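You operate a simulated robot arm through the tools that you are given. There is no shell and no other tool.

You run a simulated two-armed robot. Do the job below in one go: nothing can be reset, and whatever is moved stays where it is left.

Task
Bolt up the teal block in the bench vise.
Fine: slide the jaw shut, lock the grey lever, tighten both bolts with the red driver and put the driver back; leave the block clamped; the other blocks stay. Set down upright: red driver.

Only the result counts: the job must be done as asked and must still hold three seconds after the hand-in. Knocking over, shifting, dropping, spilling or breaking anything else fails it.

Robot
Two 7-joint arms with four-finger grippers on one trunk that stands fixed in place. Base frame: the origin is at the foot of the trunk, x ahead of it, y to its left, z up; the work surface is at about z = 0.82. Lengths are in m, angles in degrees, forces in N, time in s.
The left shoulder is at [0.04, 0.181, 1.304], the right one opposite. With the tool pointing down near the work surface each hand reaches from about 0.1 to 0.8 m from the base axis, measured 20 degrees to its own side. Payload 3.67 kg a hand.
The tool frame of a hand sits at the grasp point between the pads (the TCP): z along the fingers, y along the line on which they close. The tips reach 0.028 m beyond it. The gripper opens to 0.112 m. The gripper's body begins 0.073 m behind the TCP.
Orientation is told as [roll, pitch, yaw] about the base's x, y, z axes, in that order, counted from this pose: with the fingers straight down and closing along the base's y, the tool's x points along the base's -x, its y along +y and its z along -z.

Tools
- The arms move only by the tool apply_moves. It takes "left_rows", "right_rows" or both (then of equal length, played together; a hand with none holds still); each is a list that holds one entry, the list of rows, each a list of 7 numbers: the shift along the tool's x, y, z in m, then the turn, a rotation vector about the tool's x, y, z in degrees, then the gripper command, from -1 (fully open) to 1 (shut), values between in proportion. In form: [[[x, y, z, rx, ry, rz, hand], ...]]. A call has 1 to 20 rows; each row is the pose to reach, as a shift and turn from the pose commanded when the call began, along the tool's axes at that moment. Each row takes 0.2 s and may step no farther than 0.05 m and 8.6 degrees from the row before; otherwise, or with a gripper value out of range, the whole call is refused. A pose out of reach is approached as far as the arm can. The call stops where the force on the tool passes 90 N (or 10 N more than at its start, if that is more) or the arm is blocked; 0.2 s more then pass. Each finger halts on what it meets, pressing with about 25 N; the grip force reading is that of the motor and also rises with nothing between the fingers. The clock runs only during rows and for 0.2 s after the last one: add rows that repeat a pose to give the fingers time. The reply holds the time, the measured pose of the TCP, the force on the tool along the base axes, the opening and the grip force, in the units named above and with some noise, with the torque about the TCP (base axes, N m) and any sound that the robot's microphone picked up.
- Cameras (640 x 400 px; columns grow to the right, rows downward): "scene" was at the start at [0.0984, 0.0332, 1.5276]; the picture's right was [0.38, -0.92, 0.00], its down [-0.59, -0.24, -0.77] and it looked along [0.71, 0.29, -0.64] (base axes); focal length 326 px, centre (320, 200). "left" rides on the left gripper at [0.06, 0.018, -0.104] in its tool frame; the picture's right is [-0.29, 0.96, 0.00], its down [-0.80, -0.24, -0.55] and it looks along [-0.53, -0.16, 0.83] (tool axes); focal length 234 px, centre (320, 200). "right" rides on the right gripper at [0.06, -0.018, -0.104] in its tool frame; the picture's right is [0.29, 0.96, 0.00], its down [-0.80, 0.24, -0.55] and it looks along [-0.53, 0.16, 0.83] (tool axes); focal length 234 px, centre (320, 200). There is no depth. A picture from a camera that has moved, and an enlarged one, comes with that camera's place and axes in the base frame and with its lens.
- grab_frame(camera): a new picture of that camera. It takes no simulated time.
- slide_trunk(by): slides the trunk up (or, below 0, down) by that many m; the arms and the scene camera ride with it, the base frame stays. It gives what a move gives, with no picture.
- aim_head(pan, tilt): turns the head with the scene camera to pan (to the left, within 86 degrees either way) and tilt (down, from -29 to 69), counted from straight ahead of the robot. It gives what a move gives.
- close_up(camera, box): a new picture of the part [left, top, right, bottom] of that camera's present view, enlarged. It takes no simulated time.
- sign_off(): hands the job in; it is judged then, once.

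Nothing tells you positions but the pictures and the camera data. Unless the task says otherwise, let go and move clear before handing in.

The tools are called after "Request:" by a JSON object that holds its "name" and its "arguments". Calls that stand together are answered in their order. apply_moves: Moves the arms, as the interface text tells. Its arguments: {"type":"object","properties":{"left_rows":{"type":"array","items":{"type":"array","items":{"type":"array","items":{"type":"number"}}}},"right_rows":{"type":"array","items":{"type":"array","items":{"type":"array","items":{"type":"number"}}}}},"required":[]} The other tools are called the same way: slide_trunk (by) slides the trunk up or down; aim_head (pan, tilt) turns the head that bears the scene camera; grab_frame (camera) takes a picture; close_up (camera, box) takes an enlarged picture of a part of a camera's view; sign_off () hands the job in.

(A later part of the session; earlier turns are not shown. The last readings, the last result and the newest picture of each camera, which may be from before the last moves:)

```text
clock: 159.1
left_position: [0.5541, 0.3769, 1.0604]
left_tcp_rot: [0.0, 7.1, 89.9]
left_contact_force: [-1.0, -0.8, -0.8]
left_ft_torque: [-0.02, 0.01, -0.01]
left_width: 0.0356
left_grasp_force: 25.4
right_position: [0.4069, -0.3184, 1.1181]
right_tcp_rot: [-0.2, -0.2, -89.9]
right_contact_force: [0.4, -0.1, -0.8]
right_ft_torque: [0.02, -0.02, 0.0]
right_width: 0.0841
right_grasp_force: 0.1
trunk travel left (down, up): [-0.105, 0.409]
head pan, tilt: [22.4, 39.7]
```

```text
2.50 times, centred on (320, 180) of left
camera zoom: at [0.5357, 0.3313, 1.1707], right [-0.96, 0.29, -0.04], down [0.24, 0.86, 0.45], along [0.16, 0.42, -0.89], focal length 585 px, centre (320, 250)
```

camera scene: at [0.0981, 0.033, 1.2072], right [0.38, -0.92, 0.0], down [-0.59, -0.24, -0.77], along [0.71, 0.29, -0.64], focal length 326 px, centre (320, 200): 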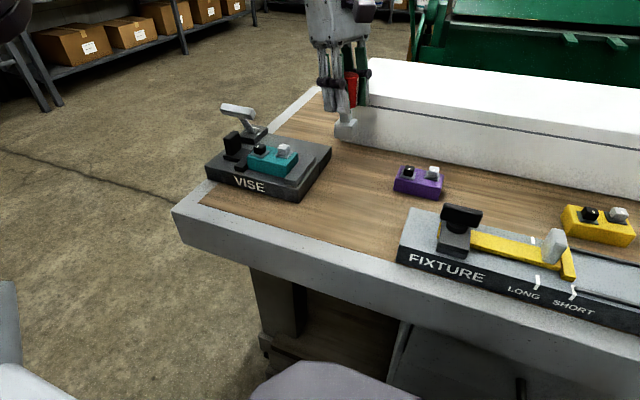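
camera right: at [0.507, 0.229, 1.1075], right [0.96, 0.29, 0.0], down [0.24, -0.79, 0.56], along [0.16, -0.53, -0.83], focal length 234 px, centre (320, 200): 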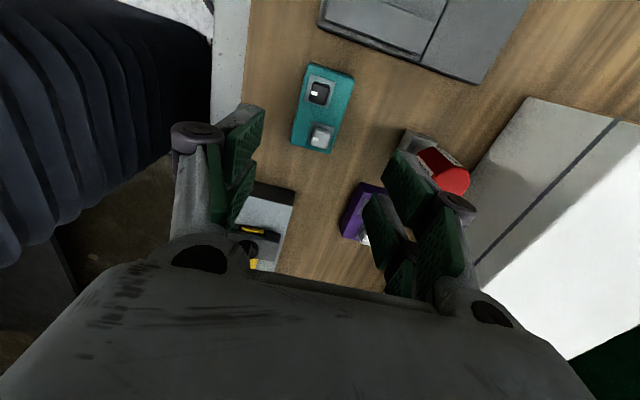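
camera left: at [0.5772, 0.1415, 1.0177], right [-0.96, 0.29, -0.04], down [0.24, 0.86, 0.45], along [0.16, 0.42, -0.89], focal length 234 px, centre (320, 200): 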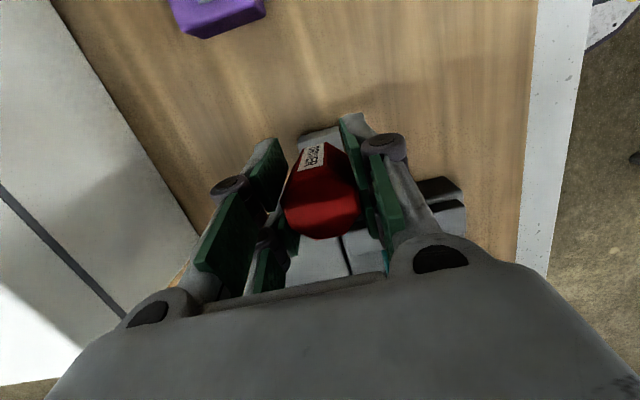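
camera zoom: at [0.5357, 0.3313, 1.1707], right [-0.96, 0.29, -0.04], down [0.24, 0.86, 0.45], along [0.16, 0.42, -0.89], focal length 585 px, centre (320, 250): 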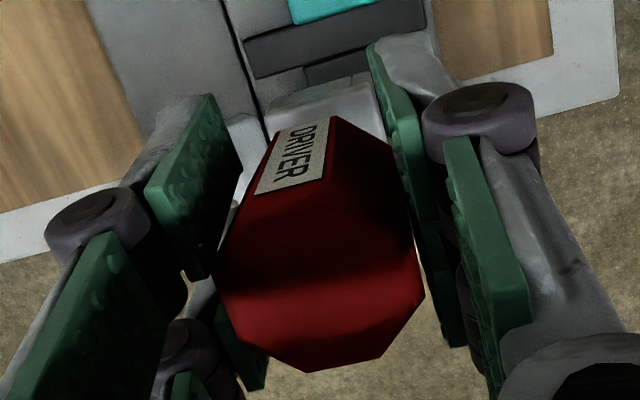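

The handle has slid ~6 mm along the pads toward +y but is still vertical, which explains the contacts. Accounting for that, I'll hover at TCP (0.5325, 0.326) and verify.

Request:
{"name": "apply_moves", "arguments": {"left_rows": [[[0.0168, 0.0072, 0.002, 0, 0, 0, 1], [0.0336, 0.0144, 0.004, 0, 0, 0, 1], [0.0505, 0.0216, 0.0064, 0, 0, 0, 1], [0.0475, 0.0216, 0.03, 0, 0, 0, 1], [0.0445, 0.0216, 0.055, 0, 0, 0, 1], [0.0419, 0.0216, 0.0743, 0, 0, 0, 1], [0.0419, 0.0216, 0.0743, 0, 0, 0, 1]]]}}

Request:
{"name": "close_up", "arguments": {"camera": "scene", "box": [240, 115, 290, 165]}}

Request:
{"name": "apply_moves", "arguments": {"left_rows": [[[0, 0, 0, 0, 0, 0, 1]]]}}

Request:
{"name": "apply_moves", "arguments": {"left_rows": [[[0, 0, 0, 0, 0, 0, 1]]]}}

```text
clock: 160.7
left_position: [0.5317, 0.3296, 0.9906]
left_tcp_rot: [0.0, 7.2, 90.0]
left_contact_force: [-0.6, -0.5, -2.5]
left_ft_torque: [-0.03, 0.03, -0.02]
left_width: 0.0357
left_grasp_force: 25.1
right_position: [0.407, -0.3189, 1.119]
right_tcp_rot: [-0.1, -0.3, -90.0]
right_contact_force: [-0.8, -0.1, -0.1]
right_ft_torque: [0.03, 0.01, -0.02]
right_width: 0.084
right_grasp_force: 0.0
trunk travel left (down, up): [-0.105, 0.409]
head pan, tilt: [22.4, 39.7]
```

```text
8.00 times, centred on (265, 140) of scene
camera zoom: at [0.0982, 0.0329, 1.2072], right [0.38, -0.92, 0.0], down [-0.59, -0.24, -0.77], along [0.71, 0.29, -0.64], focal length 2610 px, centre (760, 680)
```

zoom: 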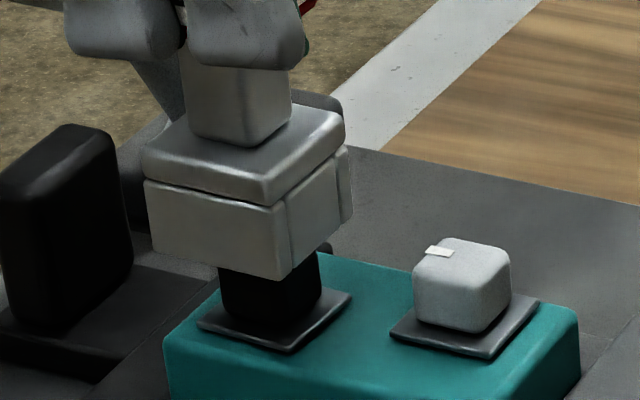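

```text
clock: 161.1
left_position: [0.5316, 0.3303, 0.99]
left_tcp_rot: [0.1, 7.2, 90.0]
left_contact_force: [-0.4, -0.1, -1.4]
left_ft_torque: [-0.01, -0.01, -0.02]
left_width: 0.0357
left_grasp_force: 25.0
right_position: [0.4064, -0.3198, 1.1195]
right_tcp_rot: [-0.2, -0.2, -90.0]
right_contact_force: [0.2, 0.0, 0.3]
right_ft_torque: [0.05, -0.02, 0.0]
right_width: 0.0838
right_grasp_force: 0.1
trunk travel left (down, up): [-0.105, 0.409]
head pan, tilt: [22.4, 39.7]
```

```text
clock: 161.5
left_position: [0.5328, 0.3301, 0.9908]
left_tcp_rot: [0.0, 7.1, 90.0]
left_contact_force: [-0.5, 0.7, -1.4]
left_ft_torque: [0.01, 0.03, 0.01]
left_width: 0.0356
left_grasp_force: 24.9
right_position: [0.4075, -0.3195, 1.1191]
right_tcp_rot: [-0.2, -0.2, -90.0]
right_contact_force: [0.5, -0.4, 0.1]
right_ft_torque: [-0.03, 0.0, 0.01]
right_width: 0.0841
right_grasp_force: 0.1
trunk travel left (down, up): [-0.105, 0.409]
head pan, tilt: [22.4, 39.7]
```

Request:
{"name": "apply_moves", "arguments": {"left_rows": [[[0.002, -0.0015, 0.0003, 0, 0, 0, 1], [0.0017, -0.0015, 0.003, 0, 0, 0, 1], [0.0014, -0.0015, 0.0055, 0, 0, 0, 1], [0.0011, -0.0015, 0.0072, 0, 0, 0, 1], [0.0011, -0.0015, 0.0072, 0, 0, 0, 1]]]}}

Request:
{"name": "close_up", "arguments": {"camera": "scene", "box": [240, 115, 290, 165]}}

```text
clock: 162.7
left_position: [0.5331, 0.3268, 0.9848]
left_tcp_rot: [-0.2, 7.1, 90.0]
left_contact_force: [0.6, 0.2, 5.7]
left_ft_torque: [0.22, -0.09, 0.03]
left_width: 0.0355
left_grasp_force: 25.1
right_position: [0.4072, -0.319, 1.1192]
right_tcp_rot: [-0.2, -0.2, -90.0]
right_contact_force: [0.7, 0.2, -0.1]
right_ft_torque: [-0.01, -0.02, 0.05]
right_width: 0.0839
right_grasp_force: 0.0
trunk travel left (down, up): [-0.105, 0.409]
head pan, tilt: [22.4, 39.7]
```

```text
8.00 times, centred on (265, 140) of scene
camera zoom: at [0.0978, 0.0329, 1.2073], right [0.38, -0.92, 0.0], down [-0.59, -0.24, -0.77], along [0.71, 0.29, -0.64], focal length 2610 px, centre (760, 680)
```

zoom: 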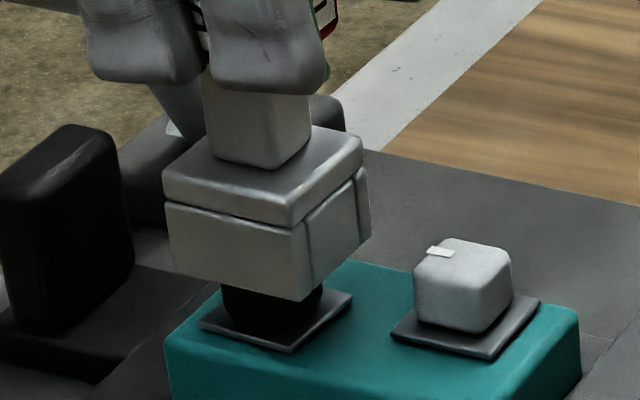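

Light contact, now on the +y wall only. Nudging +0.8 mm in y.

Request:
{"name": "apply_moves", "arguments": {"left_rows": [[[0.0005, 0, -0.004, 0, 0, 0, 1], [-0.0003, -0.0002, -0.004, 0, 0, 0, 1], [-0.0003, -0.0002, -0.004, 0, 0, 0, 1], [-0.0006, -0.0002, -0.002, 0, 0, 0, 1], [-0.0008, -0.0002, 0.0, 0, 0, 0, 1], [-0.0008, -0.0002, 0.0, 0, 0, 0, 1]]]}}

```text
clock: 164.1
left_position: [0.5346, 0.3264, 0.985]
left_tcp_rot: [0.1, 7.1, 90.0]
left_contact_force: [0.3, 0.5, -0.3]
left_ft_torque: [0.04, -0.06, 0.02]
left_width: 0.0356
left_grasp_force: 24.7
right_position: [0.4077, -0.3192, 1.1196]
right_tcp_rot: [-0.2, -0.3, -90.1]
right_contact_force: [0.2, -0.4, 0.4]
right_ft_torque: [0.03, -0.03, 0.01]
right_width: 0.0838
right_grasp_force: 0.0
trunk travel left (down, up): [-0.105, 0.409]
head pan, tilt: [22.4, 39.7]
```

Request:
{"name": "apply_moves", "arguments": {"left_rows": [[[-0.0001, 0, 0.001, 0, 0, 0, 1], [-0.0001, 0, 0.001, 0, 0, 0, 1]]]}}

```text
clock: 164.7
left_position: [0.5342, 0.325, 0.9853]
left_tcp_rot: [-0.2, 7.0, 90.0]
left_contact_force: [1.7, 2.4, 8.6]
left_ft_torque: [0.32, -0.25, 0.0]
left_width: 0.0356
left_grasp_force: 25.3
right_position: [0.4056, -0.3199, 1.1195]
right_tcp_rot: [-0.2, -0.2, -90.1]
right_contact_force: [-0.2, -0.7, 0.0]
right_ft_torque: [0.0, -0.02, 0.01]
right_width: 0.0841
right_grasp_force: 0.1
trunk travel left (down, up): [-0.105, 0.409]
head pan, tilt: [22.4, 39.7]
```

Request:
{"name": "apply_moves", "arguments": {"left_rows": [[[0.0005, 0, -0.005, 0, 0, 0, 1], [-0.0007, -0.0008, -0.005, 0, 0, 0, 1], [-0.0007, -0.0008, -0.005, 0, 0, 0, 1], [-0.0009, -0.0008, -0.0025, 0, 0, 0, 1], [-0.0012, -0.0008, -0.0005, 0, 0, 0, 1], [-0.0012, -0.0008, -0.0005, 0, 0, 0, 1]]]}}

Request:
{"name": "close_up", "arguments": {"camera": "scene", "box": [240, 115, 290, 165]}}

```text
clock: 166.1
left_position: [0.5339, 0.3281, 0.9841]
left_tcp_rot: [-0.1, 7.0, 90.0]
left_contact_force: [-1.2, 1.3, 6.4]
left_ft_torque: [0.2, 0.07, 0.0]
left_width: 0.0353
left_grasp_force: 25.3
right_position: [0.4072, -0.3191, 1.1172]
right_tcp_rot: [-0.2, -0.2, -90.0]
right_contact_force: [0.4, -0.1, 0.8]
right_ft_torque: [-0.01, -0.03, 0.02]
right_width: 0.084
right_grasp_force: 0.1
trunk travel left (down, up): [-0.105, 0.409]
head pan, tilt: [22.4, 39.7]
```

```text
8.00 times, centred on (265, 140) of scene
camera zoom: at [0.0978, 0.0329, 1.2073], right [0.38, -0.92, 0.0], down [-0.59, -0.24, -0.77], along [0.71, 0.29, -0.64], focal length 2610 px, centre (760, 680)
```

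zoom: 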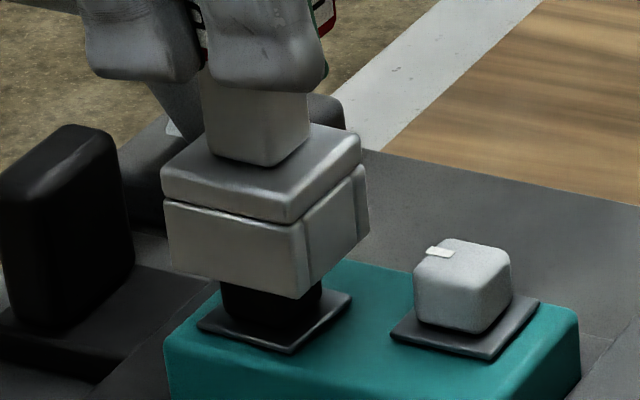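

Request:
{"name": "apply_moves", "arguments": {"left_rows": [[[0.0005, 0, -0.005, 0, 0, 0, 1], [-0.0007, 0, -0.005, 0, 0, 0, 1], [-0.0007, 0, -0.005, 0, 0, 0, 1], [-0.0009, 0, -0.0025, 0, 0, 0, 1], [-0.0012, 0, 0.0, 0, 0, 0, 1], [-0.0012, 0, 0.0, 0, 0, 0, 1]]]}}

```text
clock: 167.5
left_position: [0.5352, 0.3303, 0.9844]
left_tcp_rot: [-0.1, 7.1, 90.0]
left_contact_force: [0.3, 2.2, 11.1]
left_ft_torque: [0.16, 0.08, 0.0]
left_width: 0.0357
left_grasp_force: 24.6
right_position: [0.4055, -0.3202, 1.1192]
right_tcp_rot: [-0.1, -0.2, -90.0]
right_contact_force: [-0.2, 0.0, -0.4]
right_ft_torque: [0.02, -0.02, -0.03]
right_width: 0.0839
right_grasp_force: 0.0
trunk travel left (down, up): [-0.105, 0.409]
head pan, tilt: [22.4, 39.7]
```

Request:
{"name": "apply_moves", "arguments": {"left_rows": [[[0.0005, 0, -0.005, 0, 0, 0, 1], [0.0011, 0.0006, -0.005, 0, 0, 0, 1], [0.0011, 0.0006, -0.005, 0, 0, 0, 1], [0.0009, 0.0006, -0.0025, 0, 0, 0, 1], [0.0006, 0.0006, 0.0, 0, 0, 0, 1], [0.0006, 0.0006, 0.0, 0, 0, 0, 1]]]}}

```text
clock: 168.9
left_position: [0.5339, 0.329, 0.9823]
left_tcp_rot: [0.0, 7.1, 90.0]
left_contact_force: [-0.8, -0.9, -0.7]
left_ft_torque: [0.01, 0.01, 0.01]
left_width: 0.0355
left_grasp_force: 25.1
right_position: [0.4071, -0.3184, 1.1184]
right_tcp_rot: [-0.3, -0.2, -90.0]
right_contact_force: [-0.2, -0.4, -0.3]
right_ft_torque: [-0.01, -0.02, -0.04]
right_width: 0.0839
right_grasp_force: 0.1
trunk travel left (down, up): [-0.105, 0.409]
head pan, tilt: [22.4, 39.7]
```

It dropped past the contact height with no force — the cup is entering over the black head. Continuing down gently.

Request:
{"name": "apply_moves", "arguments": {"left_rows": [[[-0.0002, 0, 0.002, 0, 0, 0, 1], [-0.0005, 0, 0.004, 0, 0, 0, 1], [-0.0005, 0, 0.004, 0, 0, 0, 1]]]}}

```text
clock: 169.7
left_position: [0.5344, 0.3292, 0.9794]
left_tcp_rot: [-0.1, 7.2, 90.0]
left_contact_force: [0.1, -0.9, -1.3]
left_ft_torque: [-0.02, -0.03, 0.0]
left_width: 0.0355
left_grasp_force: 25.0
right_position: [0.4067, -0.3186, 1.1183]
right_tcp_rot: [-0.2, -0.2, -89.9]
right_contact_force: [-0.2, 0.2, 0.3]
right_ft_torque: [0.01, -0.01, 0.01]
right_width: 0.0842
right_grasp_force: 0.0
trunk travel left (down, up): [-0.105, 0.409]
head pan, tilt: [22.4, 39.7]
```

Request:
{"name": "apply_moves", "arguments": {"left_rows": [[[-0.0004, 0, 0.003, 0, 0, 0, 1], [-0.0007, 0, 0.006, 0, 0, 0, 1], [-0.001, 0, 0.008, 0, 0, 0, 1], [-0.001, 0, 0.008, 0, 0, 0, 1]]]}}

Request:
{"name": "close_up", "arguments": {"camera": "scene", "box": [240, 115, 290, 165]}}

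```text
clock: 170.7
left_position: [0.5336, 0.3281, 0.972]
left_tcp_rot: [0.0, 7.1, 90.0]
left_contact_force: [-0.7, 0.2, -1.4]
left_ft_torque: [0.0, -0.02, 0.03]
left_width: 0.0356
left_grasp_force: 25.0
right_position: [0.4073, -0.3191, 1.1186]
right_tcp_rot: [-0.3, -0.1, -90.1]
right_contact_force: [-0.3, 0.5, 0.5]
right_ft_torque: [0.01, 0.02, -0.01]
right_width: 0.0837
right_grasp_force: 0.1
trunk travel left (down, up): [-0.105, 0.409]
head pan, tilt: [22.4, 39.7]
```

```text
8.00 times, centred on (265, 140) of scene
camera zoom: at [0.0984, 0.0331, 1.2072], right [0.38, -0.92, 0.0], down [-0.59, -0.24, -0.77], along [0.71, 0.29, -0.64], focal length 2610 px, centre (760, 680)
```

zoom: 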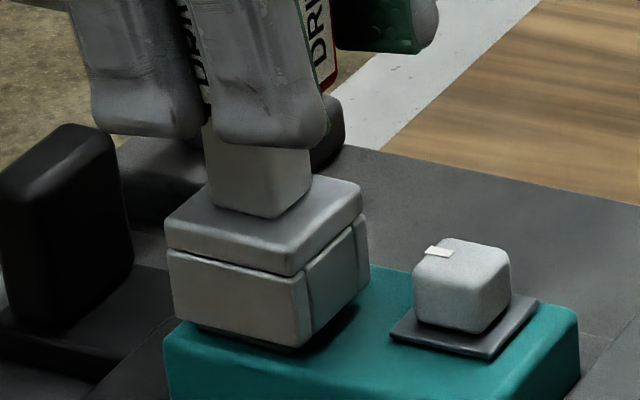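

The cup is over the black head. Turning clockwise 40° about the driver axis (offset ~3.7 mm from the TCP).

Request:
{"name": "apply_moves", "arguments": {"left_rows": [[[0, 0.0005, 0, -1.0, 0, 7.94, 1], [-0.0001, 0.001, 0, -2.0, 0, 15.87, 1], [-0.0003, 0.0015, 0, -3.01, 0, 23.81, 1], [-0.0006, 0.002, 0, -4.01, 0, 31.75, 1], [-0.0009, 0.0024, 0, -5.01, 0, 39.68, 1]]]}}

Request:
{"name": "close_up", "arguments": {"camera": "scene", "box": [230, 100, 300, 170]}}

```text
clock: 171.9
left_position: [0.5319, 0.3309, 0.9715]
left_tcp_rot: [0.1, 7.2, 49.9]
left_contact_force: [-1.8, -0.4, -2.6]
left_ft_torque: [-0.03, 0.17, 0.01]
left_width: 0.0358
left_grasp_force: 25.2
right_position: [0.4072, -0.3195, 1.1185]
right_tcp_rot: [-0.2, -0.3, -90.0]
right_contact_force: [-0.2, 0.7, -0.3]
right_ft_torque: [-0.01, -0.01, 0.0]
right_width: 0.0841
right_grasp_force: 0.0
trunk travel left (down, up): [-0.105, 0.409]
head pan, tilt: [22.4, 39.7]
```

```text
5.71 times, centred on (265, 135) of scene
camera zoom: at [0.0982, 0.0332, 1.2072], right [0.38, -0.92, 0.0], down [-0.59, -0.24, -0.77], along [0.71, 0.29, -0.64], focal length 1864 px, centre (634, 571)
```

zoom: 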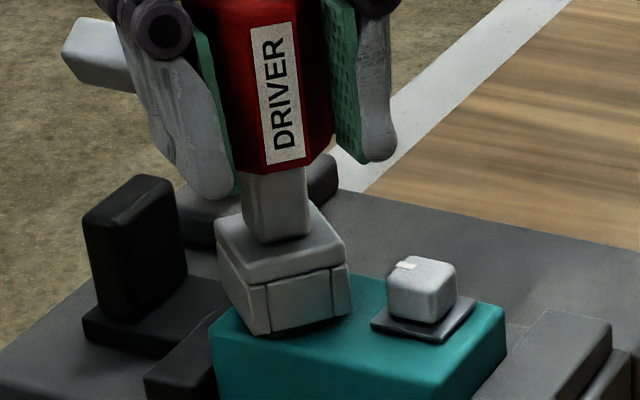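

Request:
{"name": "apply_moves", "arguments": {"left_rows": [[[0, 0.0005, 0, -1.0, 0, 7.94, 1], [-0.0001, 0.001, 0, -2.0, 0, 15.87, 1], [-0.0003, 0.0015, 0, -3.01, 0, 23.81, 1], [-0.0006, 0.002, 0, -4.01, 0, 31.75, 1], [-0.0009, 0.0024, 0, -5.01, 0, 39.68, 1]]]}}

Request:
{"name": "close_up", "arguments": {"camera": "scene", "box": [230, 100, 300, 170]}}

```text
clock: 173.1
left_position: [0.5303, 0.3324, 0.9705]
left_tcp_rot: [0.1, 7.1, 9.9]
left_contact_force: [-1.6, -0.5, -2.0]
left_ft_torque: [-0.13, 0.14, 0.05]
left_width: 0.0354
left_grasp_force: 24.8
right_position: [0.4078, -0.3198, 1.1195]
right_tcp_rot: [-0.2, -0.2, -90.0]
right_contact_force: [0.4, 0.1, -0.3]
right_ft_torque: [0.02, 0.01, 0.03]
right_width: 0.0836
right_grasp_force: 0.0
trunk travel left (down, up): [-0.105, 0.409]
head pan, tilt: [22.4, 39.7]
```

```text
5.71 times, centred on (265, 135) of scene
camera zoom: at [0.0982, 0.033, 1.2072], right [0.38, -0.92, 0.0], down [-0.59, -0.24, -0.77], along [0.71, 0.29, -0.64], focal length 1864 px, centre (634, 571)
```

zoom: 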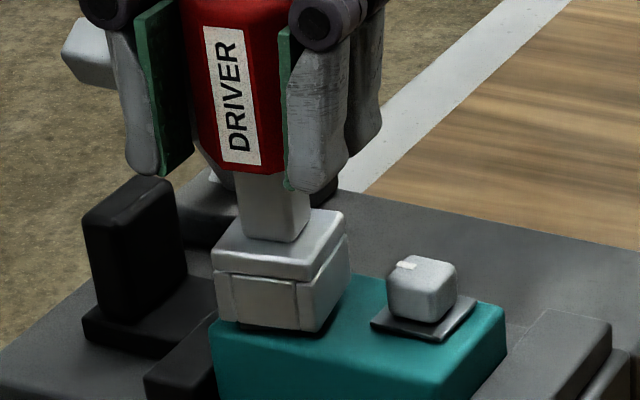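

80° done, no load yet. Now in small increments toward the stop.

Request:
{"name": "apply_moves", "arguments": {"left_rows": [[[0, 0.0003, 0, -0.5, 0, 3.97, 1], [0, 0.0005, 0, -1.0, 0, 7.94, 1], [0, 0.0005, 0, -1.0, 0, 7.94, 1]]]}}

Request:
{"name": "apply_moves", "arguments": {"left_rows": [[[0, 0.0003, 0, -0.5, 0, 3.97, 1], [0, 0.0005, 0, -1.0, 0, 7.94, 1], [0, 0.0005, 0, -1.0, 0, 7.94, 1]]]}}

```text
clock: 173.9
left_position: [0.5304, 0.3327, 0.9712]
left_tcp_rot: [0.0, 7.0, 1.9]
left_contact_force: [-1.9, 1.5, -2.3]
left_ft_torque: [0.04, 0.2, 0.0]
left_width: 0.0358
left_grasp_force: 25.0
right_position: [0.407, -0.3188, 1.1191]
right_tcp_rot: [-0.2, -0.2, -90.0]
right_contact_force: [-0.4, -1.0, -0.4]
right_ft_torque: [0.04, 0.05, 0.0]
right_width: 0.0839
right_grasp_force: 0.0
trunk travel left (down, up): [-0.105, 0.409]
head pan, tilt: [22.4, 39.7]
```

```text
clock: 174.7
left_position: [0.5301, 0.3336, 0.9715]
left_tcp_rot: [-0.1, 7.1, -6.2]
left_contact_force: [-1.6, 0.5, -4.0]
left_ft_torque: [-0.02, 0.2, 0.12]
left_width: 0.0357
left_grasp_force: 24.8
right_position: [0.4068, -0.3195, 1.1194]
right_tcp_rot: [-0.2, -0.2, -90.0]
right_contact_force: [-0.3, 1.1, -0.6]
right_ft_torque: [0.02, 0.01, -0.01]
right_width: 0.0838
right_grasp_force: 0.0
trunk travel left (down, up): [-0.105, 0.409]
head pan, tilt: [22.4, 39.7]
```

Request:
{"name": "apply_moves", "arguments": {"left_rows": [[[0, 0.0003, 0, -0.5, 0, 3.97, 1], [0, 0.0005, 0, -1.0, 0, 7.94, 1], [0, 0.0005, 0, -1.0, 0, 7.94, 1]]]}}

Request:
{"name": "apply_moves", "arguments": {"left_rows": [[[0, 0.0002, 0, -0.38, 0, 2.98, 1], [0, 0.0004, 0, -0.75, 0, 5.95, 1], [0, 0.0004, 0, -0.75, 0, 5.95, 1]]]}}

```text
clock: 175.5
left_position: [0.5306, 0.3334, 0.9712]
left_tcp_rot: [0.1, 7.0, -13.9]
left_contact_force: [2.4, 0.3, -0.3]
left_ft_torque: [0.04, -0.07, 0.52]
left_width: 0.0354
left_grasp_force: 24.8
right_position: [0.4069, -0.3182, 1.1192]
right_tcp_rot: [-0.2, -0.2, -90.0]
right_contact_force: [-0.3, -0.2, -0.4]
right_ft_torque: [-0.02, 0.02, -0.01]
right_width: 0.0841
right_grasp_force: 0.0
trunk travel left (down, up): [-0.105, 0.409]
head pan, tilt: [22.4, 39.7]
```

```text
clock: 176.3
left_position: [0.5308, 0.3337, 0.9711]
left_tcp_rot: [0.1, 7.1, -20.0]
left_contact_force: [1.9, 4.8, 2.6]
left_ft_torque: [0.27, -0.03, 0.82]
left_width: 0.0364
left_grasp_force: 25.0
right_position: [0.4067, -0.3189, 1.119]
right_tcp_rot: [-0.2, -0.3, -90.0]
right_contact_force: [0.0, 0.6, 0.6]
right_ft_torque: [0.0, -0.01, -0.02]
right_width: 0.0839
right_grasp_force: 0.1
trunk travel left (down, up): [-0.105, 0.409]
head pan, tilt: [22.4, 39.7]
```

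Request:
{"name": "apply_moves", "arguments": {"left_rows": [[[0, 0.0002, 0, -0.38, 0, 2.98, 1], [0, 0.0004, 0, -0.75, 0, 5.95, 1], [0, 0.0004, 0, -0.75, 0, 5.95, 1]]]}}

```text
clock: 177.1
left_position: [0.5313, 0.3347, 0.9704]
left_tcp_rot: [0.1, 7.2, -26.1]
left_contact_force: [7.5, 4.9, 4.4]
left_ft_torque: [0.22, -0.39, 0.84]
left_width: 0.0374
left_grasp_force: 25.5
right_position: [0.4075, -0.3187, 1.1194]
right_tcp_rot: [-0.2, -0.3, -90.0]
right_contact_force: [0.0, -1.1, -0.2]
right_ft_torque: [0.0, 0.03, 0.0]
right_width: 0.0839
right_grasp_force: 0.1
trunk travel left (down, up): [-0.105, 0.409]
head pan, tilt: [22.4, 39.7]
```

Torque saturates at ~0.84 N·m as the handle starts to slip: the black bolt is on its stop too. Unwinding ~8° to relax the grip, then lifting.

Request:
{"name": "apply_moves", "arguments": {"left_rows": [[[0, -0.0003, 0, 0.5, 0, -3.97, 1], [0, -0.0005, 0, 1.0, 0, -7.94, 1], [0, -0.0005, 0, 1.0, 0, -7.94, 1]]]}}

```text
clock: 177.9
left_position: [0.5295, 0.3342, 0.9707]
left_tcp_rot: [0.0, 7.3, -18.0]
left_contact_force: [-0.1, 0.1, -2.1]
left_ft_torque: [-0.01, 0.0, 0.01]
left_width: 0.037
left_grasp_force: 25.0
right_position: [0.4066, -0.3185, 1.1189]
right_tcp_rot: [-0.2, -0.1, -90.1]
right_contact_force: [1.2, 0.5, 0.6]
right_ft_torque: [0.0, -0.02, -0.01]
right_width: 0.0841
right_grasp_force: 0.0
trunk travel left (down, up): [-0.105, 0.409]
head pan, tilt: [22.4, 39.7]
```

Relaxed to zero load. Lifting straight up.

Request:
{"name": "apply_moves", "arguments": {"left_rows": [[[0.0013, 0, -0.0099, 0, 0, 0, 1], [0.0025, 0, -0.0198, 0, 0, 0, 1], [0.0038, 0, -0.0298, 0, 0, 0, 1], [0.0063, 0, -0.0496, 0, 0, 0, 1], [0.0088, 0, -0.0694, 0, 0, 0, 1], [0.0113, 0, -0.0893, 0, 0, 0, 1], [0.0113, 0, -0.0893, 0, 0, 0, 1]]]}}

Request:
{"name": "close_up", "arguments": {"camera": "scene", "box": [230, 125, 310, 185]}}

Request:
{"name": "grab_frame", "arguments": {"camera": "left"}}

```text
clock: 179.5
left_position: [0.5319, 0.3347, 1.0609]
left_tcp_rot: [0.1, 7.2, -18.0]
left_contact_force: [0.2, 0.4, -1.6]
left_ft_torque: [-0.02, 0.02, 0.02]
left_width: 0.0369
left_grasp_force: 24.9
right_position: [0.408, -0.318, 1.1181]
right_tcp_rot: [-0.2, -0.2, -89.9]
right_contact_force: [0.1, 0.2, 0.0]
right_ft_torque: [0.0, 0.01, 0.01]
right_width: 0.0838
right_grasp_force: 0.2
trunk travel left (down, up): [-0.105, 0.409]
head pan, tilt: [22.4, 39.7]
```

```text
6.67 times, centred on (270, 155) of scene
camera zoom: at [0.0986, 0.0334, 1.2071], right [0.38, -0.92, 0.0], down [-0.59, -0.24, -0.77], along [0.71, 0.29, -0.64], focal length 2175 px, centre (653, 500)
```

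zoom: 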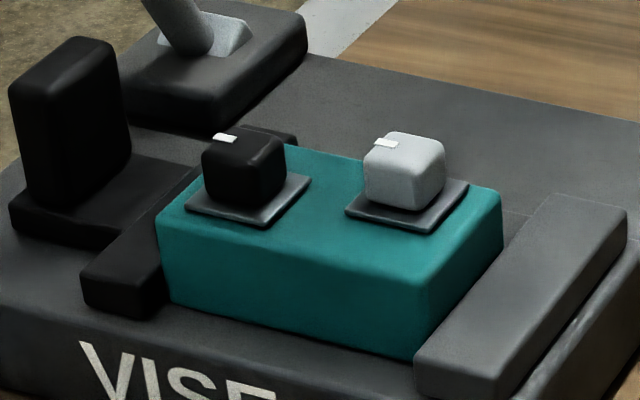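

```text
taken
camera left: at [0.493, 0.3656, 1.1712], right [0.57, 0.82, -0.04], down [0.74, -0.49, 0.45], along [0.35, -0.28, -0.89], focal length 234 px, centre (320, 200)
```

left: 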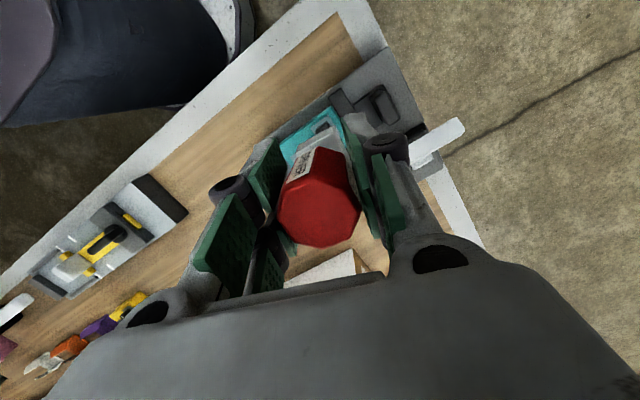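

Both marks now point the same way (about 90° from where they began). One more look from above to verify the block and both bolts.

Request:
{"name": "apply_moves", "arguments": {"left_rows": [[[-0.0309, -0.0181, -0.004, 0, 0, 0, 1], [-0.0618, -0.0362, -0.0078, 0, 0, 0, 1], [-0.0618, -0.0362, -0.0078, 0, 0, 0, 1]]]}}

Request:
{"name": "close_up", "arguments": {"camera": "left", "box": [260, 20, 400, 140]}}

Request:
{"name": "close_up", "arguments": {"camera": "scene", "box": [255, 60, 325, 130]}}

```text
clock: 180.3
left_position: [0.58, 0.2822, 1.0625]
left_tcp_rot: [0.0, 7.1, -18.0]
left_contact_force: [-0.4, -0.1, -2.0]
left_ft_torque: [-0.04, -0.01, 0.04]
left_width: 0.037
left_grasp_force: 25.0
right_position: [0.4071, -0.3188, 1.1197]
right_tcp_rot: [-0.2, -0.2, -89.9]
right_contact_force: [0.0, 0.6, 0.1]
right_ft_torque: [0.0, -0.05, -0.03]
right_width: 0.0838
right_grasp_force: 0.0
trunk travel left (down, up): [-0.105, 0.409]
head pan, tilt: [22.4, 39.7]
```

```text
3.33 times, centred on (330, 80) of left
camera zoom: at [0.5402, 0.3124, 1.1727], right [0.57, 0.82, -0.04], down [0.74, -0.49, 0.45], along [0.35, -0.28, -0.89], focal length 781 px, centre (287, 600)
```

zoom: 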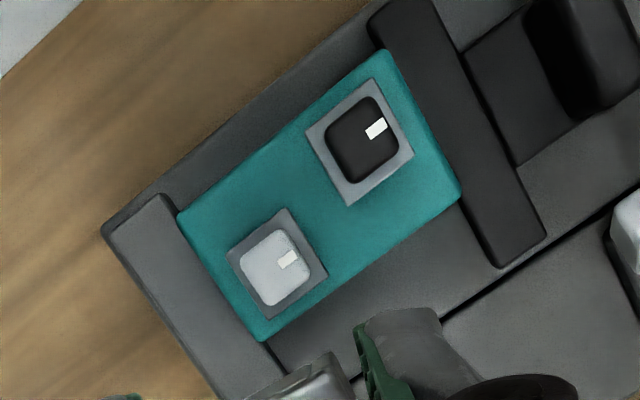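

```text
5.71 times, centred on (290, 95) of scene
camera zoom: at [0.0977, 0.0335, 1.2072], right [0.38, -0.92, 0.0], down [-0.59, -0.24, -0.77], along [0.71, 0.29, -0.64], focal length 1864 px, centre (491, 800)
```

zoom: 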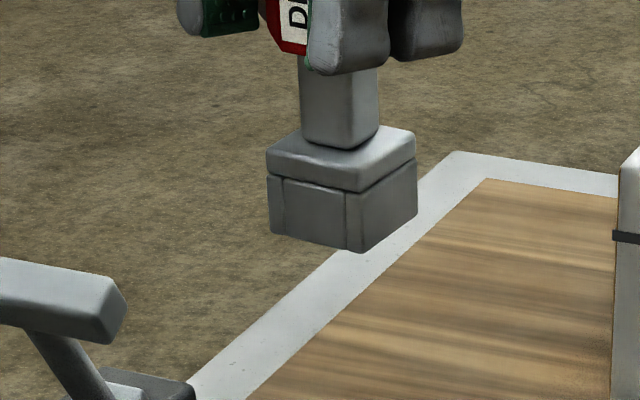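

Request:
{"name": "close_up", "arguments": {"camera": "left", "box": [300, 35, 350, 85]}}

Request:
{"name": "close_up", "arguments": {"camera": "left", "box": [275, 75, 325, 125]}}

```text
8.00 times, centred on (325, 60) of left
camera zoom: at [0.5402, 0.3124, 1.1727], right [0.57, 0.82, -0.04], down [0.74, -0.49, 0.45], along [0.35, -0.28, -0.89], focal length 1873 px, centre (280, 1320)
```

zoom: 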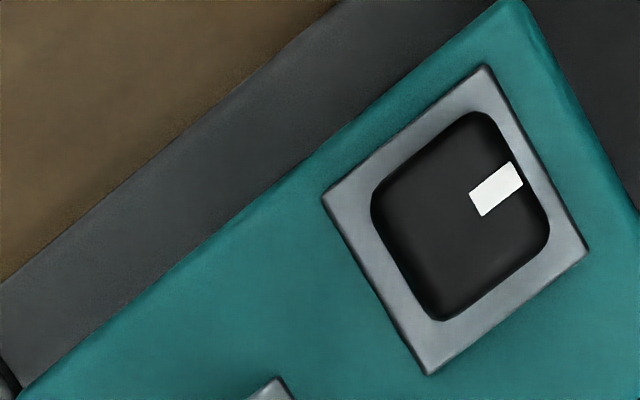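

```text
8.00 times, centred on (300, 100) of left
camera zoom: at [0.5402, 0.3124, 1.1727], right [0.57, 0.82, -0.04], down [0.74, -0.49, 0.45], along [0.35, -0.28, -0.89], focal length 1873 px, centre (480, 1000)
```

zoom: 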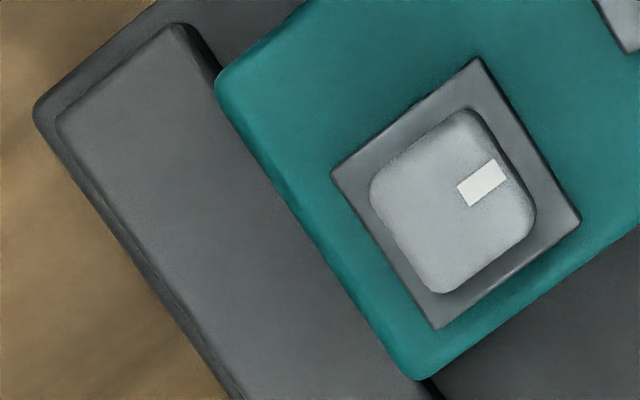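

Both heads are exactly square with their plates and marks on the +y side: each turned a full 90°. Now returning the driver: first turn the hand to yaw ≈ 77° (driver back at its original orientation, and the lean pointing the helpful way).

Request:
{"name": "apply_moves", "arguments": {"left_rows": [[[0, 0, 0, 0.992, 0, -7.857, 1], [0, 0, 0, 1.984, 0, -15.71, 1], [0, 0, 0, 2.977, 0, -23.57, 1], [0, 0, 0, 3.97, 0, -31.43, 1], [0, 0, 0, 4.96, 0, -39.28, 1], [0, 0, 0, 5.95, 0, -47.14, 1], [0, 0, 0, 6.95, 0, -55.0, 1], [0, 0, 0, 7.94, 0, -62.86, 1], [0, 0, 0, 8.93, 0, -70.71, 1], [0, 0, 0, 9.92, 0, -78.57, 1], [0, 0, 0, 10.92, 0, -86.43, 1], [0, 0, 0, 11.9, 0, -94.25, 1], [0, 0, 0, 11.9, 0, -94.25, 1]]]}}

Request:
{"name": "grab_frame", "arguments": {"camera": "scene"}}

Request:
{"name": "close_up", "arguments": {"camera": "scene", "box": [245, 30, 345, 140]}}

```text
clock: 183.1
left_position: [0.5787, 0.2812, 1.0623]
left_tcp_rot: [-0.1, 7.1, 77.1]
left_contact_force: [-0.6, 0.1, -1.8]
left_ft_torque: [0.0, 0.0, -0.01]
left_width: 0.0368
left_grasp_force: 24.9
right_position: [0.4075, -0.3189, 1.1186]
right_tcp_rot: [-0.2, -0.2, -90.0]
right_contact_force: [0.3, 0.2, 0.0]
right_ft_torque: [-0.02, 0.01, 0.03]
right_width: 0.0839
right_grasp_force: 0.1
trunk travel left (down, up): [-0.105, 0.409]
head pan, tilt: [22.4, 39.7]
```

```text
taken
camera scene: at [0.0985, 0.0331, 1.2072], right [0.38, -0.92, 0.0], down [-0.59, -0.24, -0.77], along [0.71, 0.29, -0.64], focal length 326 px, centre (320, 200)
```

scene: 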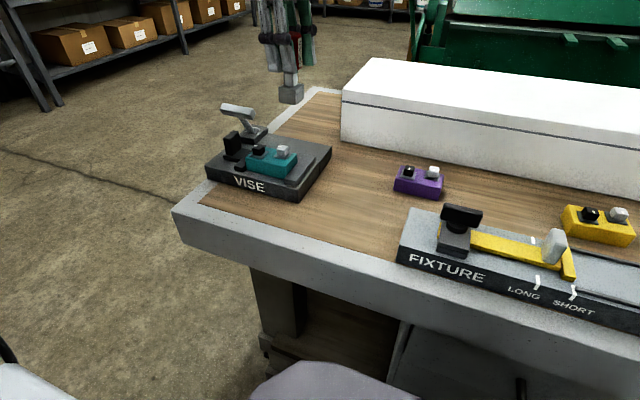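

```text
3.64 times, centred on (295, 85) of scene
camera zoom: at [0.0985, 0.0331, 1.2072], right [0.38, -0.92, 0.0], down [-0.59, -0.24, -0.77], along [0.71, 0.29, -0.64], focal length 1186 px, centre (411, 618)
```

zoom: 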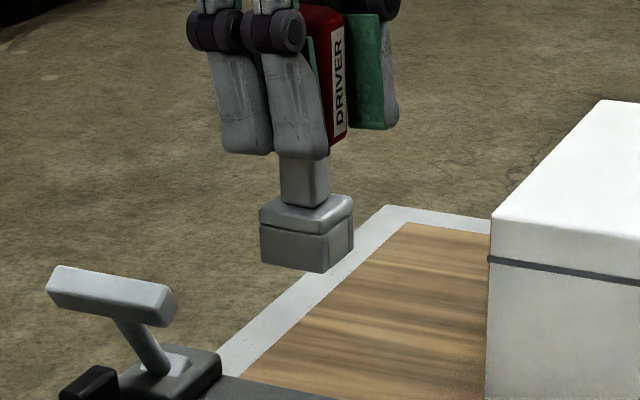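

The driver hangs straight. Carrying it back toward its original spot (0.6495, 0.159).

Request:
{"name": "apply_moves", "arguments": {"left_rows": [[[0.0166, -0.015, 0.015, 0, 0, 0, 1], [0.0331, -0.03, 0.035, 0, 0, 0, 1], [0.0497, -0.045, 0.0689, 0, 0, 0, 1], [0.0638, -0.062, 0.0875, 0, 0, 0, 1], [0.0778, -0.079, 0.106, 0, 0, 0, 1], [0.0919, -0.096, 0.1246, 0, 0, 0, 1], [0.0919, -0.096, 0.1246, 0, 0, 0, 1]]]}}

Request:
{"name": "close_up", "arguments": {"camera": "scene", "box": [310, 80, 430, 190]}}

```text
clock: 184.7
left_position: [0.639, 0.1604, 0.9491]
left_tcp_rot: [-0.2, 7.2, 77.0]
left_contact_force: [-0.8, 0.6, -1.2]
left_ft_torque: [0.01, -0.02, -0.01]
left_width: 0.0368
left_grasp_force: 25.1
left hand out of reach, approached as far as the arm can: row 6, 7
right_position: [0.4061, -0.3199, 1.1192]
right_tcp_rot: [-0.2, -0.3, -90.0]
right_contact_force: [0.0, 0.2, -0.2]
right_ft_torque: [-0.02, -0.02, -0.02]
right_width: 0.0839
right_grasp_force: 0.1
trunk travel left (down, up): [-0.105, 0.409]
head pan, tilt: [22.4, 39.7]
```

```text
3.64 times, centred on (370, 135) of scene
camera zoom: at [0.0978, 0.033, 1.2073], right [0.38, -0.92, 0.0], down [-0.59, -0.24, -0.77], along [0.71, 0.29, -0.64], focal length 1186 px, centre (138, 436)
```

zoom: 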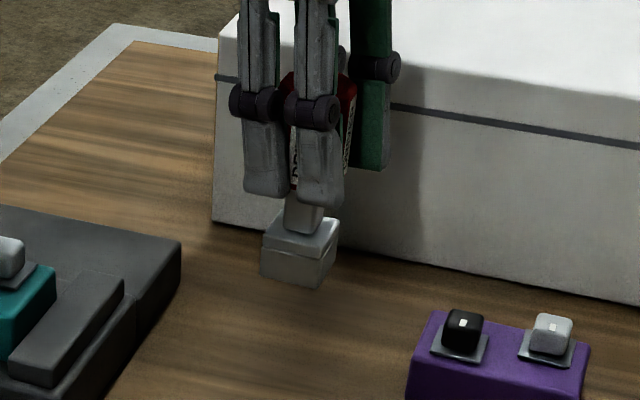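

It reaches a bit less far up high; lower down there is more reach, so I'll descend first and then slide over.

Request:
{"name": "apply_moves", "arguments": {"left_rows": [[[-0.0019, 0, 0.015, 0, 0, 0, 1], [-0.0037, 0, 0.0298, 0, 0, 0, 1], [-0.0027, -0.0052, 0.0299, 0, 0, 0, 1], [-0.0017, -0.0105, 0.03, 0, 0, 0, 1], [-0.0017, -0.0105, 0.03, 0, 0, 0, 1]]]}}

Request:
{"name": "apply_moves", "arguments": {"left_rows": [[[0, 0, 0, 0, 0, 0, 1]]]}}

Request:
{"name": "close_up", "arguments": {"camera": "scene", "box": [330, 110, 400, 190]}}

```text
clock: 185.9
left_position: [0.6436, 0.158, 0.9162]
left_tcp_rot: [-0.1, 7.2, 77.0]
left_contact_force: [-0.2, 0.6, -0.7]
left_ft_torque: [-0.02, 0.01, -0.03]
left_width: 0.037
left_grasp_force: 24.8
left hand out of reach, approached as far as the arm can: row 4, 5
right_position: [0.4065, -0.3196, 1.119]
right_tcp_rot: [-0.3, -0.2, -90.0]
right_contact_force: [-0.2, 0.0, 0.3]
right_ft_torque: [-0.04, 0.03, 0.0]
right_width: 0.084
right_grasp_force: 0.0
trunk travel left (down, up): [-0.105, 0.409]
head pan, tilt: [22.4, 39.7]
```

```text
clock: 186.3
left_position: [0.6446, 0.1593, 0.9177]
left_tcp_rot: [-0.1, 7.2, 77.0]
left_contact_force: [-0.5, -0.6, -1.7]
left_ft_torque: [-0.03, 0.06, 0.02]
left_width: 0.0368
left_grasp_force: 25.4
right_position: [0.4066, -0.3193, 1.1187]
right_tcp_rot: [-0.2, -0.2, -90.0]
right_contact_force: [-0.6, 0.2, 0.4]
right_ft_torque: [-0.01, 0.02, 0.03]
right_width: 0.0839
right_grasp_force: 0.1
trunk travel left (down, up): [-0.105, 0.409]
head pan, tilt: [22.4, 39.7]
```

```text
5.00 times, centred on (365, 150) of scene
camera zoom: at [0.0985, 0.033, 1.2072], right [0.38, -0.92, 0.0], down [-0.59, -0.24, -0.77], along [0.71, 0.29, -0.64], focal length 1631 px, centre (95, 450)
```

zoom: 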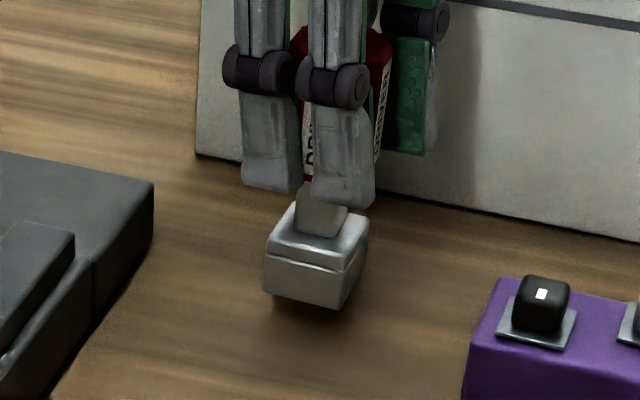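

About 5 mm short of the original place. A slightly lower trunk will give the missing reach: raise the hand, drop the trunk 5 cm, and then position.

Request:
{"name": "apply_moves", "arguments": {"left_rows": [[[0.0031, 0, -0.0248, 0, 0, 0, 1], [0.0062, 0, -0.0496, 0, 0, 0, 1], [0.0074, 0, -0.0595, 0, 0, 0, 1]]], "right_rows": [[[0, 0, -0.02, 0, 0, 0, -0.5], [0, 0, -0.04, 0, 0, 0, -0.5], [0, 0, -0.05, 0, 0, 0, -0.5]]]}}

Request:
{"name": "slide_trunk", "arguments": {"by": -0.05}}

Request:
{"name": "grab_frame", "arguments": {"camera": "scene"}}

```text
clock: 187.1
left_position: [0.6363, 0.1645, 0.9738]
left_tcp_rot: [0.0, 7.2, 77.0]
left_contact_force: [-1.4, -0.8, -2.1]
left_ft_torque: [-0.01, 0.01, -0.01]
left_width: 0.0366
left_grasp_force: 24.5
left hand out of reach, approached as far as the arm can: row 2, 3
right_position: [0.406, -0.3202, 1.1686]
right_tcp_rot: [-0.2, -0.2, -90.1]
right_contact_force: [-0.2, 0.4, 0.1]
right_ft_torque: [0.01, -0.03, 0.01]
right_width: 0.0842
right_grasp_force: 0.0
trunk travel left (down, up): [-0.105, 0.409]
head pan, tilt: [22.4, 39.7]
```

```text
clock: 188.0
left_position: [0.637, 0.1649, 0.9229]
left_tcp_rot: [-0.2, 7.2, 77.1]
left_contact_force: [-0.3, -0.4, -1.5]
left_ft_torque: [0.02, 0.04, 0.03]
left_width: 0.0368
left_grasp_force: 24.1
right_position: [0.4066, -0.3199, 1.1178]
right_tcp_rot: [-0.2, -0.2, -90.0]
right_contact_force: [0.2, 0.3, -0.1]
right_ft_torque: [-0.04, 0.02, -0.02]
right_width: 0.0838
right_grasp_force: 0.0
trunk travel left (down, up): [-0.055, 0.459]
head pan, tilt: [22.4, 39.7]
```

```text
taken
camera scene: at [0.0982, 0.0331, 1.1568], right [0.38, -0.92, 0.0], down [-0.59, -0.24, -0.77], along [0.71, 0.29, -0.64], focal length 326 px, centre (320, 200)
```

scene: 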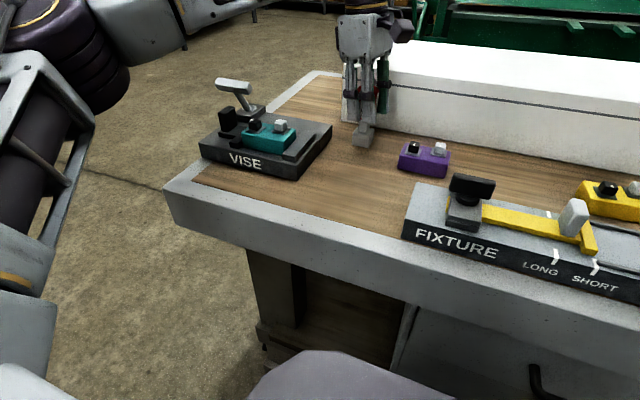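

I see — the reach is best when the hand is ~0.1 m below the shoulder, so lowering went the wrong way. Raising the trunk 0.09 m instead, then descending.

Request:
{"name": "slide_trunk", "arguments": {"by": 0.09}}

Request:
{"name": "apply_moves", "arguments": {"left_rows": [[[-0.0031, 0, 0.0248, 0, 0, 0, 1], [-0.0062, 0, 0.0496, 0, 0, 0, 1], [-0.0093, 0, 0.0744, 0, 0, 0, 1], [-0.0118, 0, 0.0943, 0, 0, 0, 1], [-0.0071, -0.0069, 0.0946, 0, 0, 0, 1], [-0.0051, -0.0135, 0.0953, 0, 0, 0, 1], [-0.0051, -0.0135, 0.0953, 0, 0, 0, 1]]]}}

Request:
{"name": "apply_moves", "arguments": {"left_rows": [[[0, 0, 0, 0, 0, 0, 1]]]}}

Request:
{"name": "close_up", "arguments": {"camera": "scene", "box": [320, 100, 410, 210]}}

```text
clock: 189.2
left_position: [0.6376, 0.1634, 1.0136]
left_tcp_rot: [0.0, 7.2, 77.0]
left_contact_force: [0.0, -1.4, -2.1]
left_ft_torque: [-0.03, 0.03, 0.01]
left_width: 0.0366
left_grasp_force: 25.2
right_position: [0.4076, -0.3185, 1.2093]
right_tcp_rot: [-0.3, -0.2, -90.0]
right_contact_force: [-1.5, -0.1, 0.0]
right_ft_torque: [0.03, -0.01, 0.03]
right_width: 0.084
right_grasp_force: 0.0
trunk travel left (down, up): [-0.145, 0.369]
head pan, tilt: [22.4, 39.7]
```

```text
clock: 190.8
left_position: [0.6454, 0.1568, 0.9192]
left_tcp_rot: [-0.3, 7.4, 77.0]
left_contact_force: [-0.4, -0.2, -1.3]
left_ft_torque: [0.02, 0.02, -0.01]
left_width: 0.0365
left_grasp_force: 25.1
left hand out of reach, approached as far as the arm can: row 6, 7
right_position: [0.4072, -0.3202, 1.2092]
right_tcp_rot: [-0.2, -0.1, -90.0]
right_contact_force: [-0.1, 0.9, 0.2]
right_ft_torque: [-0.01, -0.01, 0.0]
right_width: 0.084
right_grasp_force: 0.0
trunk travel left (down, up): [-0.145, 0.369]
head pan, tilt: [22.4, 39.7]
```

```text
clock: 191.2
left_position: [0.6449, 0.1581, 0.9189]
left_tcp_rot: [-0.3, 7.4, 77.0]
left_contact_force: [-0.5, -0.7, -0.7]
left_ft_torque: [0.01, 0.03, 0.0]
left_width: 0.0365
left_grasp_force: 25.1
right_position: [0.4068, -0.3191, 1.209]
right_tcp_rot: [-0.2, -0.3, -90.0]
right_contact_force: [0.1, 0.4, 0.8]
right_ft_torque: [-0.01, 0.01, -0.01]
right_width: 0.0839
right_grasp_force: 0.1
trunk travel left (down, up): [-0.145, 0.369]
head pan, tilt: [22.4, 39.7]
```

```text
3.64 times, centred on (365, 155) of scene
camera zoom: at [0.0985, 0.033, 1.2478], right [0.38, -0.92, 0.0], down [-0.59, -0.24, -0.77], along [0.71, 0.29, -0.64], focal length 1186 px, centre (156, 364)
```

zoom: 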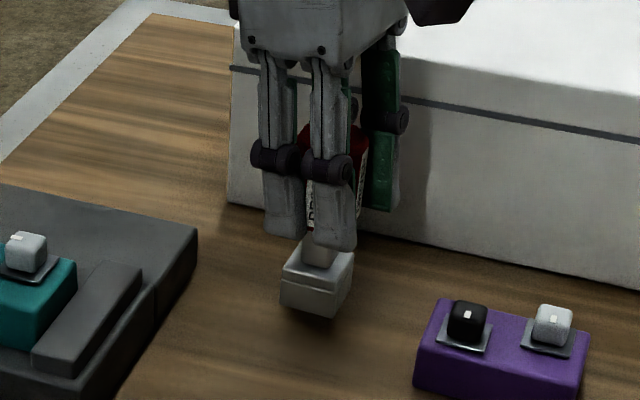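

Within ~4 mm of the original position now. Lowering the last centimetre with a small push further out.

Request:
{"name": "apply_moves", "arguments": {"left_rows": [[[-0.0004, -0.0015, 0.0045, 0, 0, 0, 1], [-0.0008, -0.0031, 0.0085, 0, 0, 0, 1], [-0.0008, -0.0031, 0.0085, 0, 0, 0, 1]]]}}

Request:
{"name": "close_up", "arguments": {"camera": "scene", "box": [335, 140, 395, 200]}}

```text
clock: 192.0
left_position: [0.6452, 0.1578, 0.9097]
left_tcp_rot: [-0.1, 7.2, 77.0]
left_contact_force: [-0.4, -0.5, -1.9]
left_ft_torque: [0.0, 0.0, 0.01]
left_width: 0.0363
left_grasp_force: 25.2
left hand out of reach, approached as far as the arm can: row 2
right_position: [0.407, -0.3187, 1.209]
right_tcp_rot: [-0.2, -0.3, -90.0]
right_contact_force: [0.0, -0.4, 0.4]
right_ft_torque: [-0.03, -0.01, -0.02]
right_width: 0.0838
right_grasp_force: 0.0
trunk travel left (down, up): [-0.145, 0.369]
head pan, tilt: [22.4, 39.7]
```

```text
6.67 times, centred on (365, 170) of scene
camera zoom: at [0.0985, 0.033, 1.2478], right [0.38, -0.92, 0.0], down [-0.59, -0.24, -0.77], along [0.71, 0.29, -0.64], focal length 2175 px, centre (20, 400)
```

zoom: 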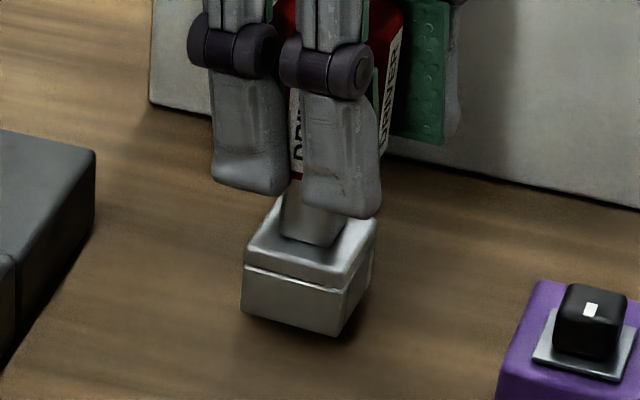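

Request:
{"name": "apply_moves", "arguments": {"left_rows": [[[-0.0002, 0, 0.0015, 0, 0, 0, 1], [-0.0003, 0, 0.0025, 0, 0, 0, 1], [-0.0003, 0, 0.0025, 0, 0, 0, 1]]]}}

```text
clock: 192.8
left_position: [0.6467, 0.1575, 0.9078]
left_tcp_rot: [-0.2, 7.2, 77.1]
left_contact_force: [0.0, 0.6, -1.2]
left_ft_torque: [-0.01, 0.01, 0.01]
left_width: 0.0361
left_grasp_force: 24.8
right_position: [0.4066, -0.3187, 1.2094]
right_tcp_rot: [-0.3, -0.2, -90.0]
right_contact_force: [0.9, 0.1, -0.7]
right_ft_torque: [-0.01, 0.01, -0.02]
right_width: 0.084
right_grasp_force: 0.0
trunk travel left (down, up): [-0.145, 0.369]
head pan, tilt: [22.4, 39.7]
```

Request:
{"name": "apply_moves", "arguments": {"left_rows": [[[-0.0002, -0.001, 0.0015, 0, 0, 0, 1], [-0.0003, -0.002, 0.0025, 0, 0, 0, 1], [-0.0003, -0.002, 0.0025, 0, 0, 0, 1]]]}}

```text
clock: 193.6
left_position: [0.6454, 0.1567, 0.9061]
left_tcp_rot: [-0.2, 7.2, 77.0]
left_contact_force: [-0.4, -0.3, -0.5]
left_ft_torque: [0.0, 0.0, -0.04]
left_width: 0.0366
left_grasp_force: 24.9
left hand out of reach, approached as far as the arm can: row 1, 2, 3
right_position: [0.4075, -0.3185, 1.2084]
right_tcp_rot: [-0.2, -0.2, -90.0]
right_contact_force: [-0.1, 0.0, 0.2]
right_ft_torque: [0.01, -0.02, 0.02]
right_width: 0.0838
right_grasp_force: 0.1
trunk travel left (down, up): [-0.145, 0.369]
head pan, tilt: [22.4, 39.7]
```

Request:
{"name": "apply_moves", "arguments": {"left_rows": [[[-0.0003, 0.0005, 0.001, 0, 0, 0, 1], [-0.0004, 0.0005, 0.002, 0, 0, 0, 1], [-0.0004, 0.0005, 0.002, 0, 0, 0, 1]]]}}

```text
clock: 194.4
left_position: [0.6456, 0.159, 0.9059]
left_tcp_rot: [-0.1, 7.3, 77.1]
left_contact_force: [0.6, -0.6, -1.8]
left_ft_torque: [-0.03, -0.05, -0.01]
left_width: 0.0364
left_grasp_force: 25.3
right_position: [0.4066, -0.3199, 1.2087]
right_tcp_rot: [-0.3, -0.3, -90.0]
right_contact_force: [0.5, -0.6, -0.3]
right_ft_torque: [0.01, -0.01, 0.01]
right_width: 0.0839
right_grasp_force: 0.0
trunk travel left (down, up): [-0.145, 0.369]
head pan, tilt: [22.4, 39.7]
```

Request:
{"name": "apply_moves", "arguments": {"left_rows": [[[-0.0002, 0, 0.001, 0, 0, 0, 1], [-0.0003, 0, 0.0025, 0, 0, 0, 1], [-0.0003, 0, 0.0025, 0, 0, 0, 1]]]}}

Request:
{"name": "close_up", "arguments": {"camera": "scene", "box": [335, 140, 395, 200]}}

```text
clock: 195.2
left_position: [0.6448, 0.1571, 0.9017]
left_tcp_rot: [-0.3, 7.2, 77.1]
left_contact_force: [-0.4, 0.3, -1.1]
left_ft_torque: [-0.01, 0.0, -0.01]
left_width: 0.0363
left_grasp_force: 25.0
right_position: [0.4075, -0.3196, 1.2102]
right_tcp_rot: [-0.1, -0.2, -90.0]
right_contact_force: [1.3, -0.1, -0.2]
right_ft_torque: [0.02, 0.02, 0.03]
right_width: 0.0841
right_grasp_force: 0.0
trunk travel left (down, up): [-0.145, 0.369]
head pan, tilt: [22.4, 39.7]
```

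```text
6.67 times, centred on (365, 170) of scene
camera zoom: at [0.0985, 0.033, 1.2478], right [0.38, -0.92, 0.0], down [-0.59, -0.24, -0.77], along [0.71, 0.29, -0.64], focal length 2175 px, centre (20, 400)
```

zoom: 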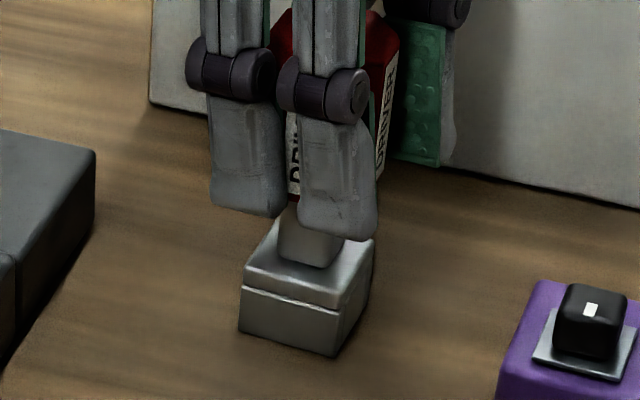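

Almost down. Another millimetre or two.

Request:
{"name": "apply_moves", "arguments": {"left_rows": [[[-0.0001, 0, 0.001, 0, 0, 0, 1], [-0.0002, 0, 0.002, 0, 0, 0, 1], [-0.0002, 0, 0.002, 0, 0, 0, 1]]]}}

```text
clock: 196.0
left_position: [0.6443, 0.1585, 0.9014]
left_tcp_rot: [-0.4, 7.2, 76.9]
left_contact_force: [0.4, 1.6, 9.2]
left_ft_torque: [0.03, -0.1, 0.04]
left_width: 0.0362
left_grasp_force: 25.1
right_position: [0.4074, -0.3187, 1.2092]
right_tcp_rot: [-0.1, -0.3, -89.9]
right_contact_force: [0.4, -0.4, 0.5]
right_ft_torque: [-0.01, -0.01, -0.01]
right_width: 0.0838
right_grasp_force: 0.1
trunk travel left (down, up): [-0.145, 0.369]
head pan, tilt: [22.4, 39.7]
```

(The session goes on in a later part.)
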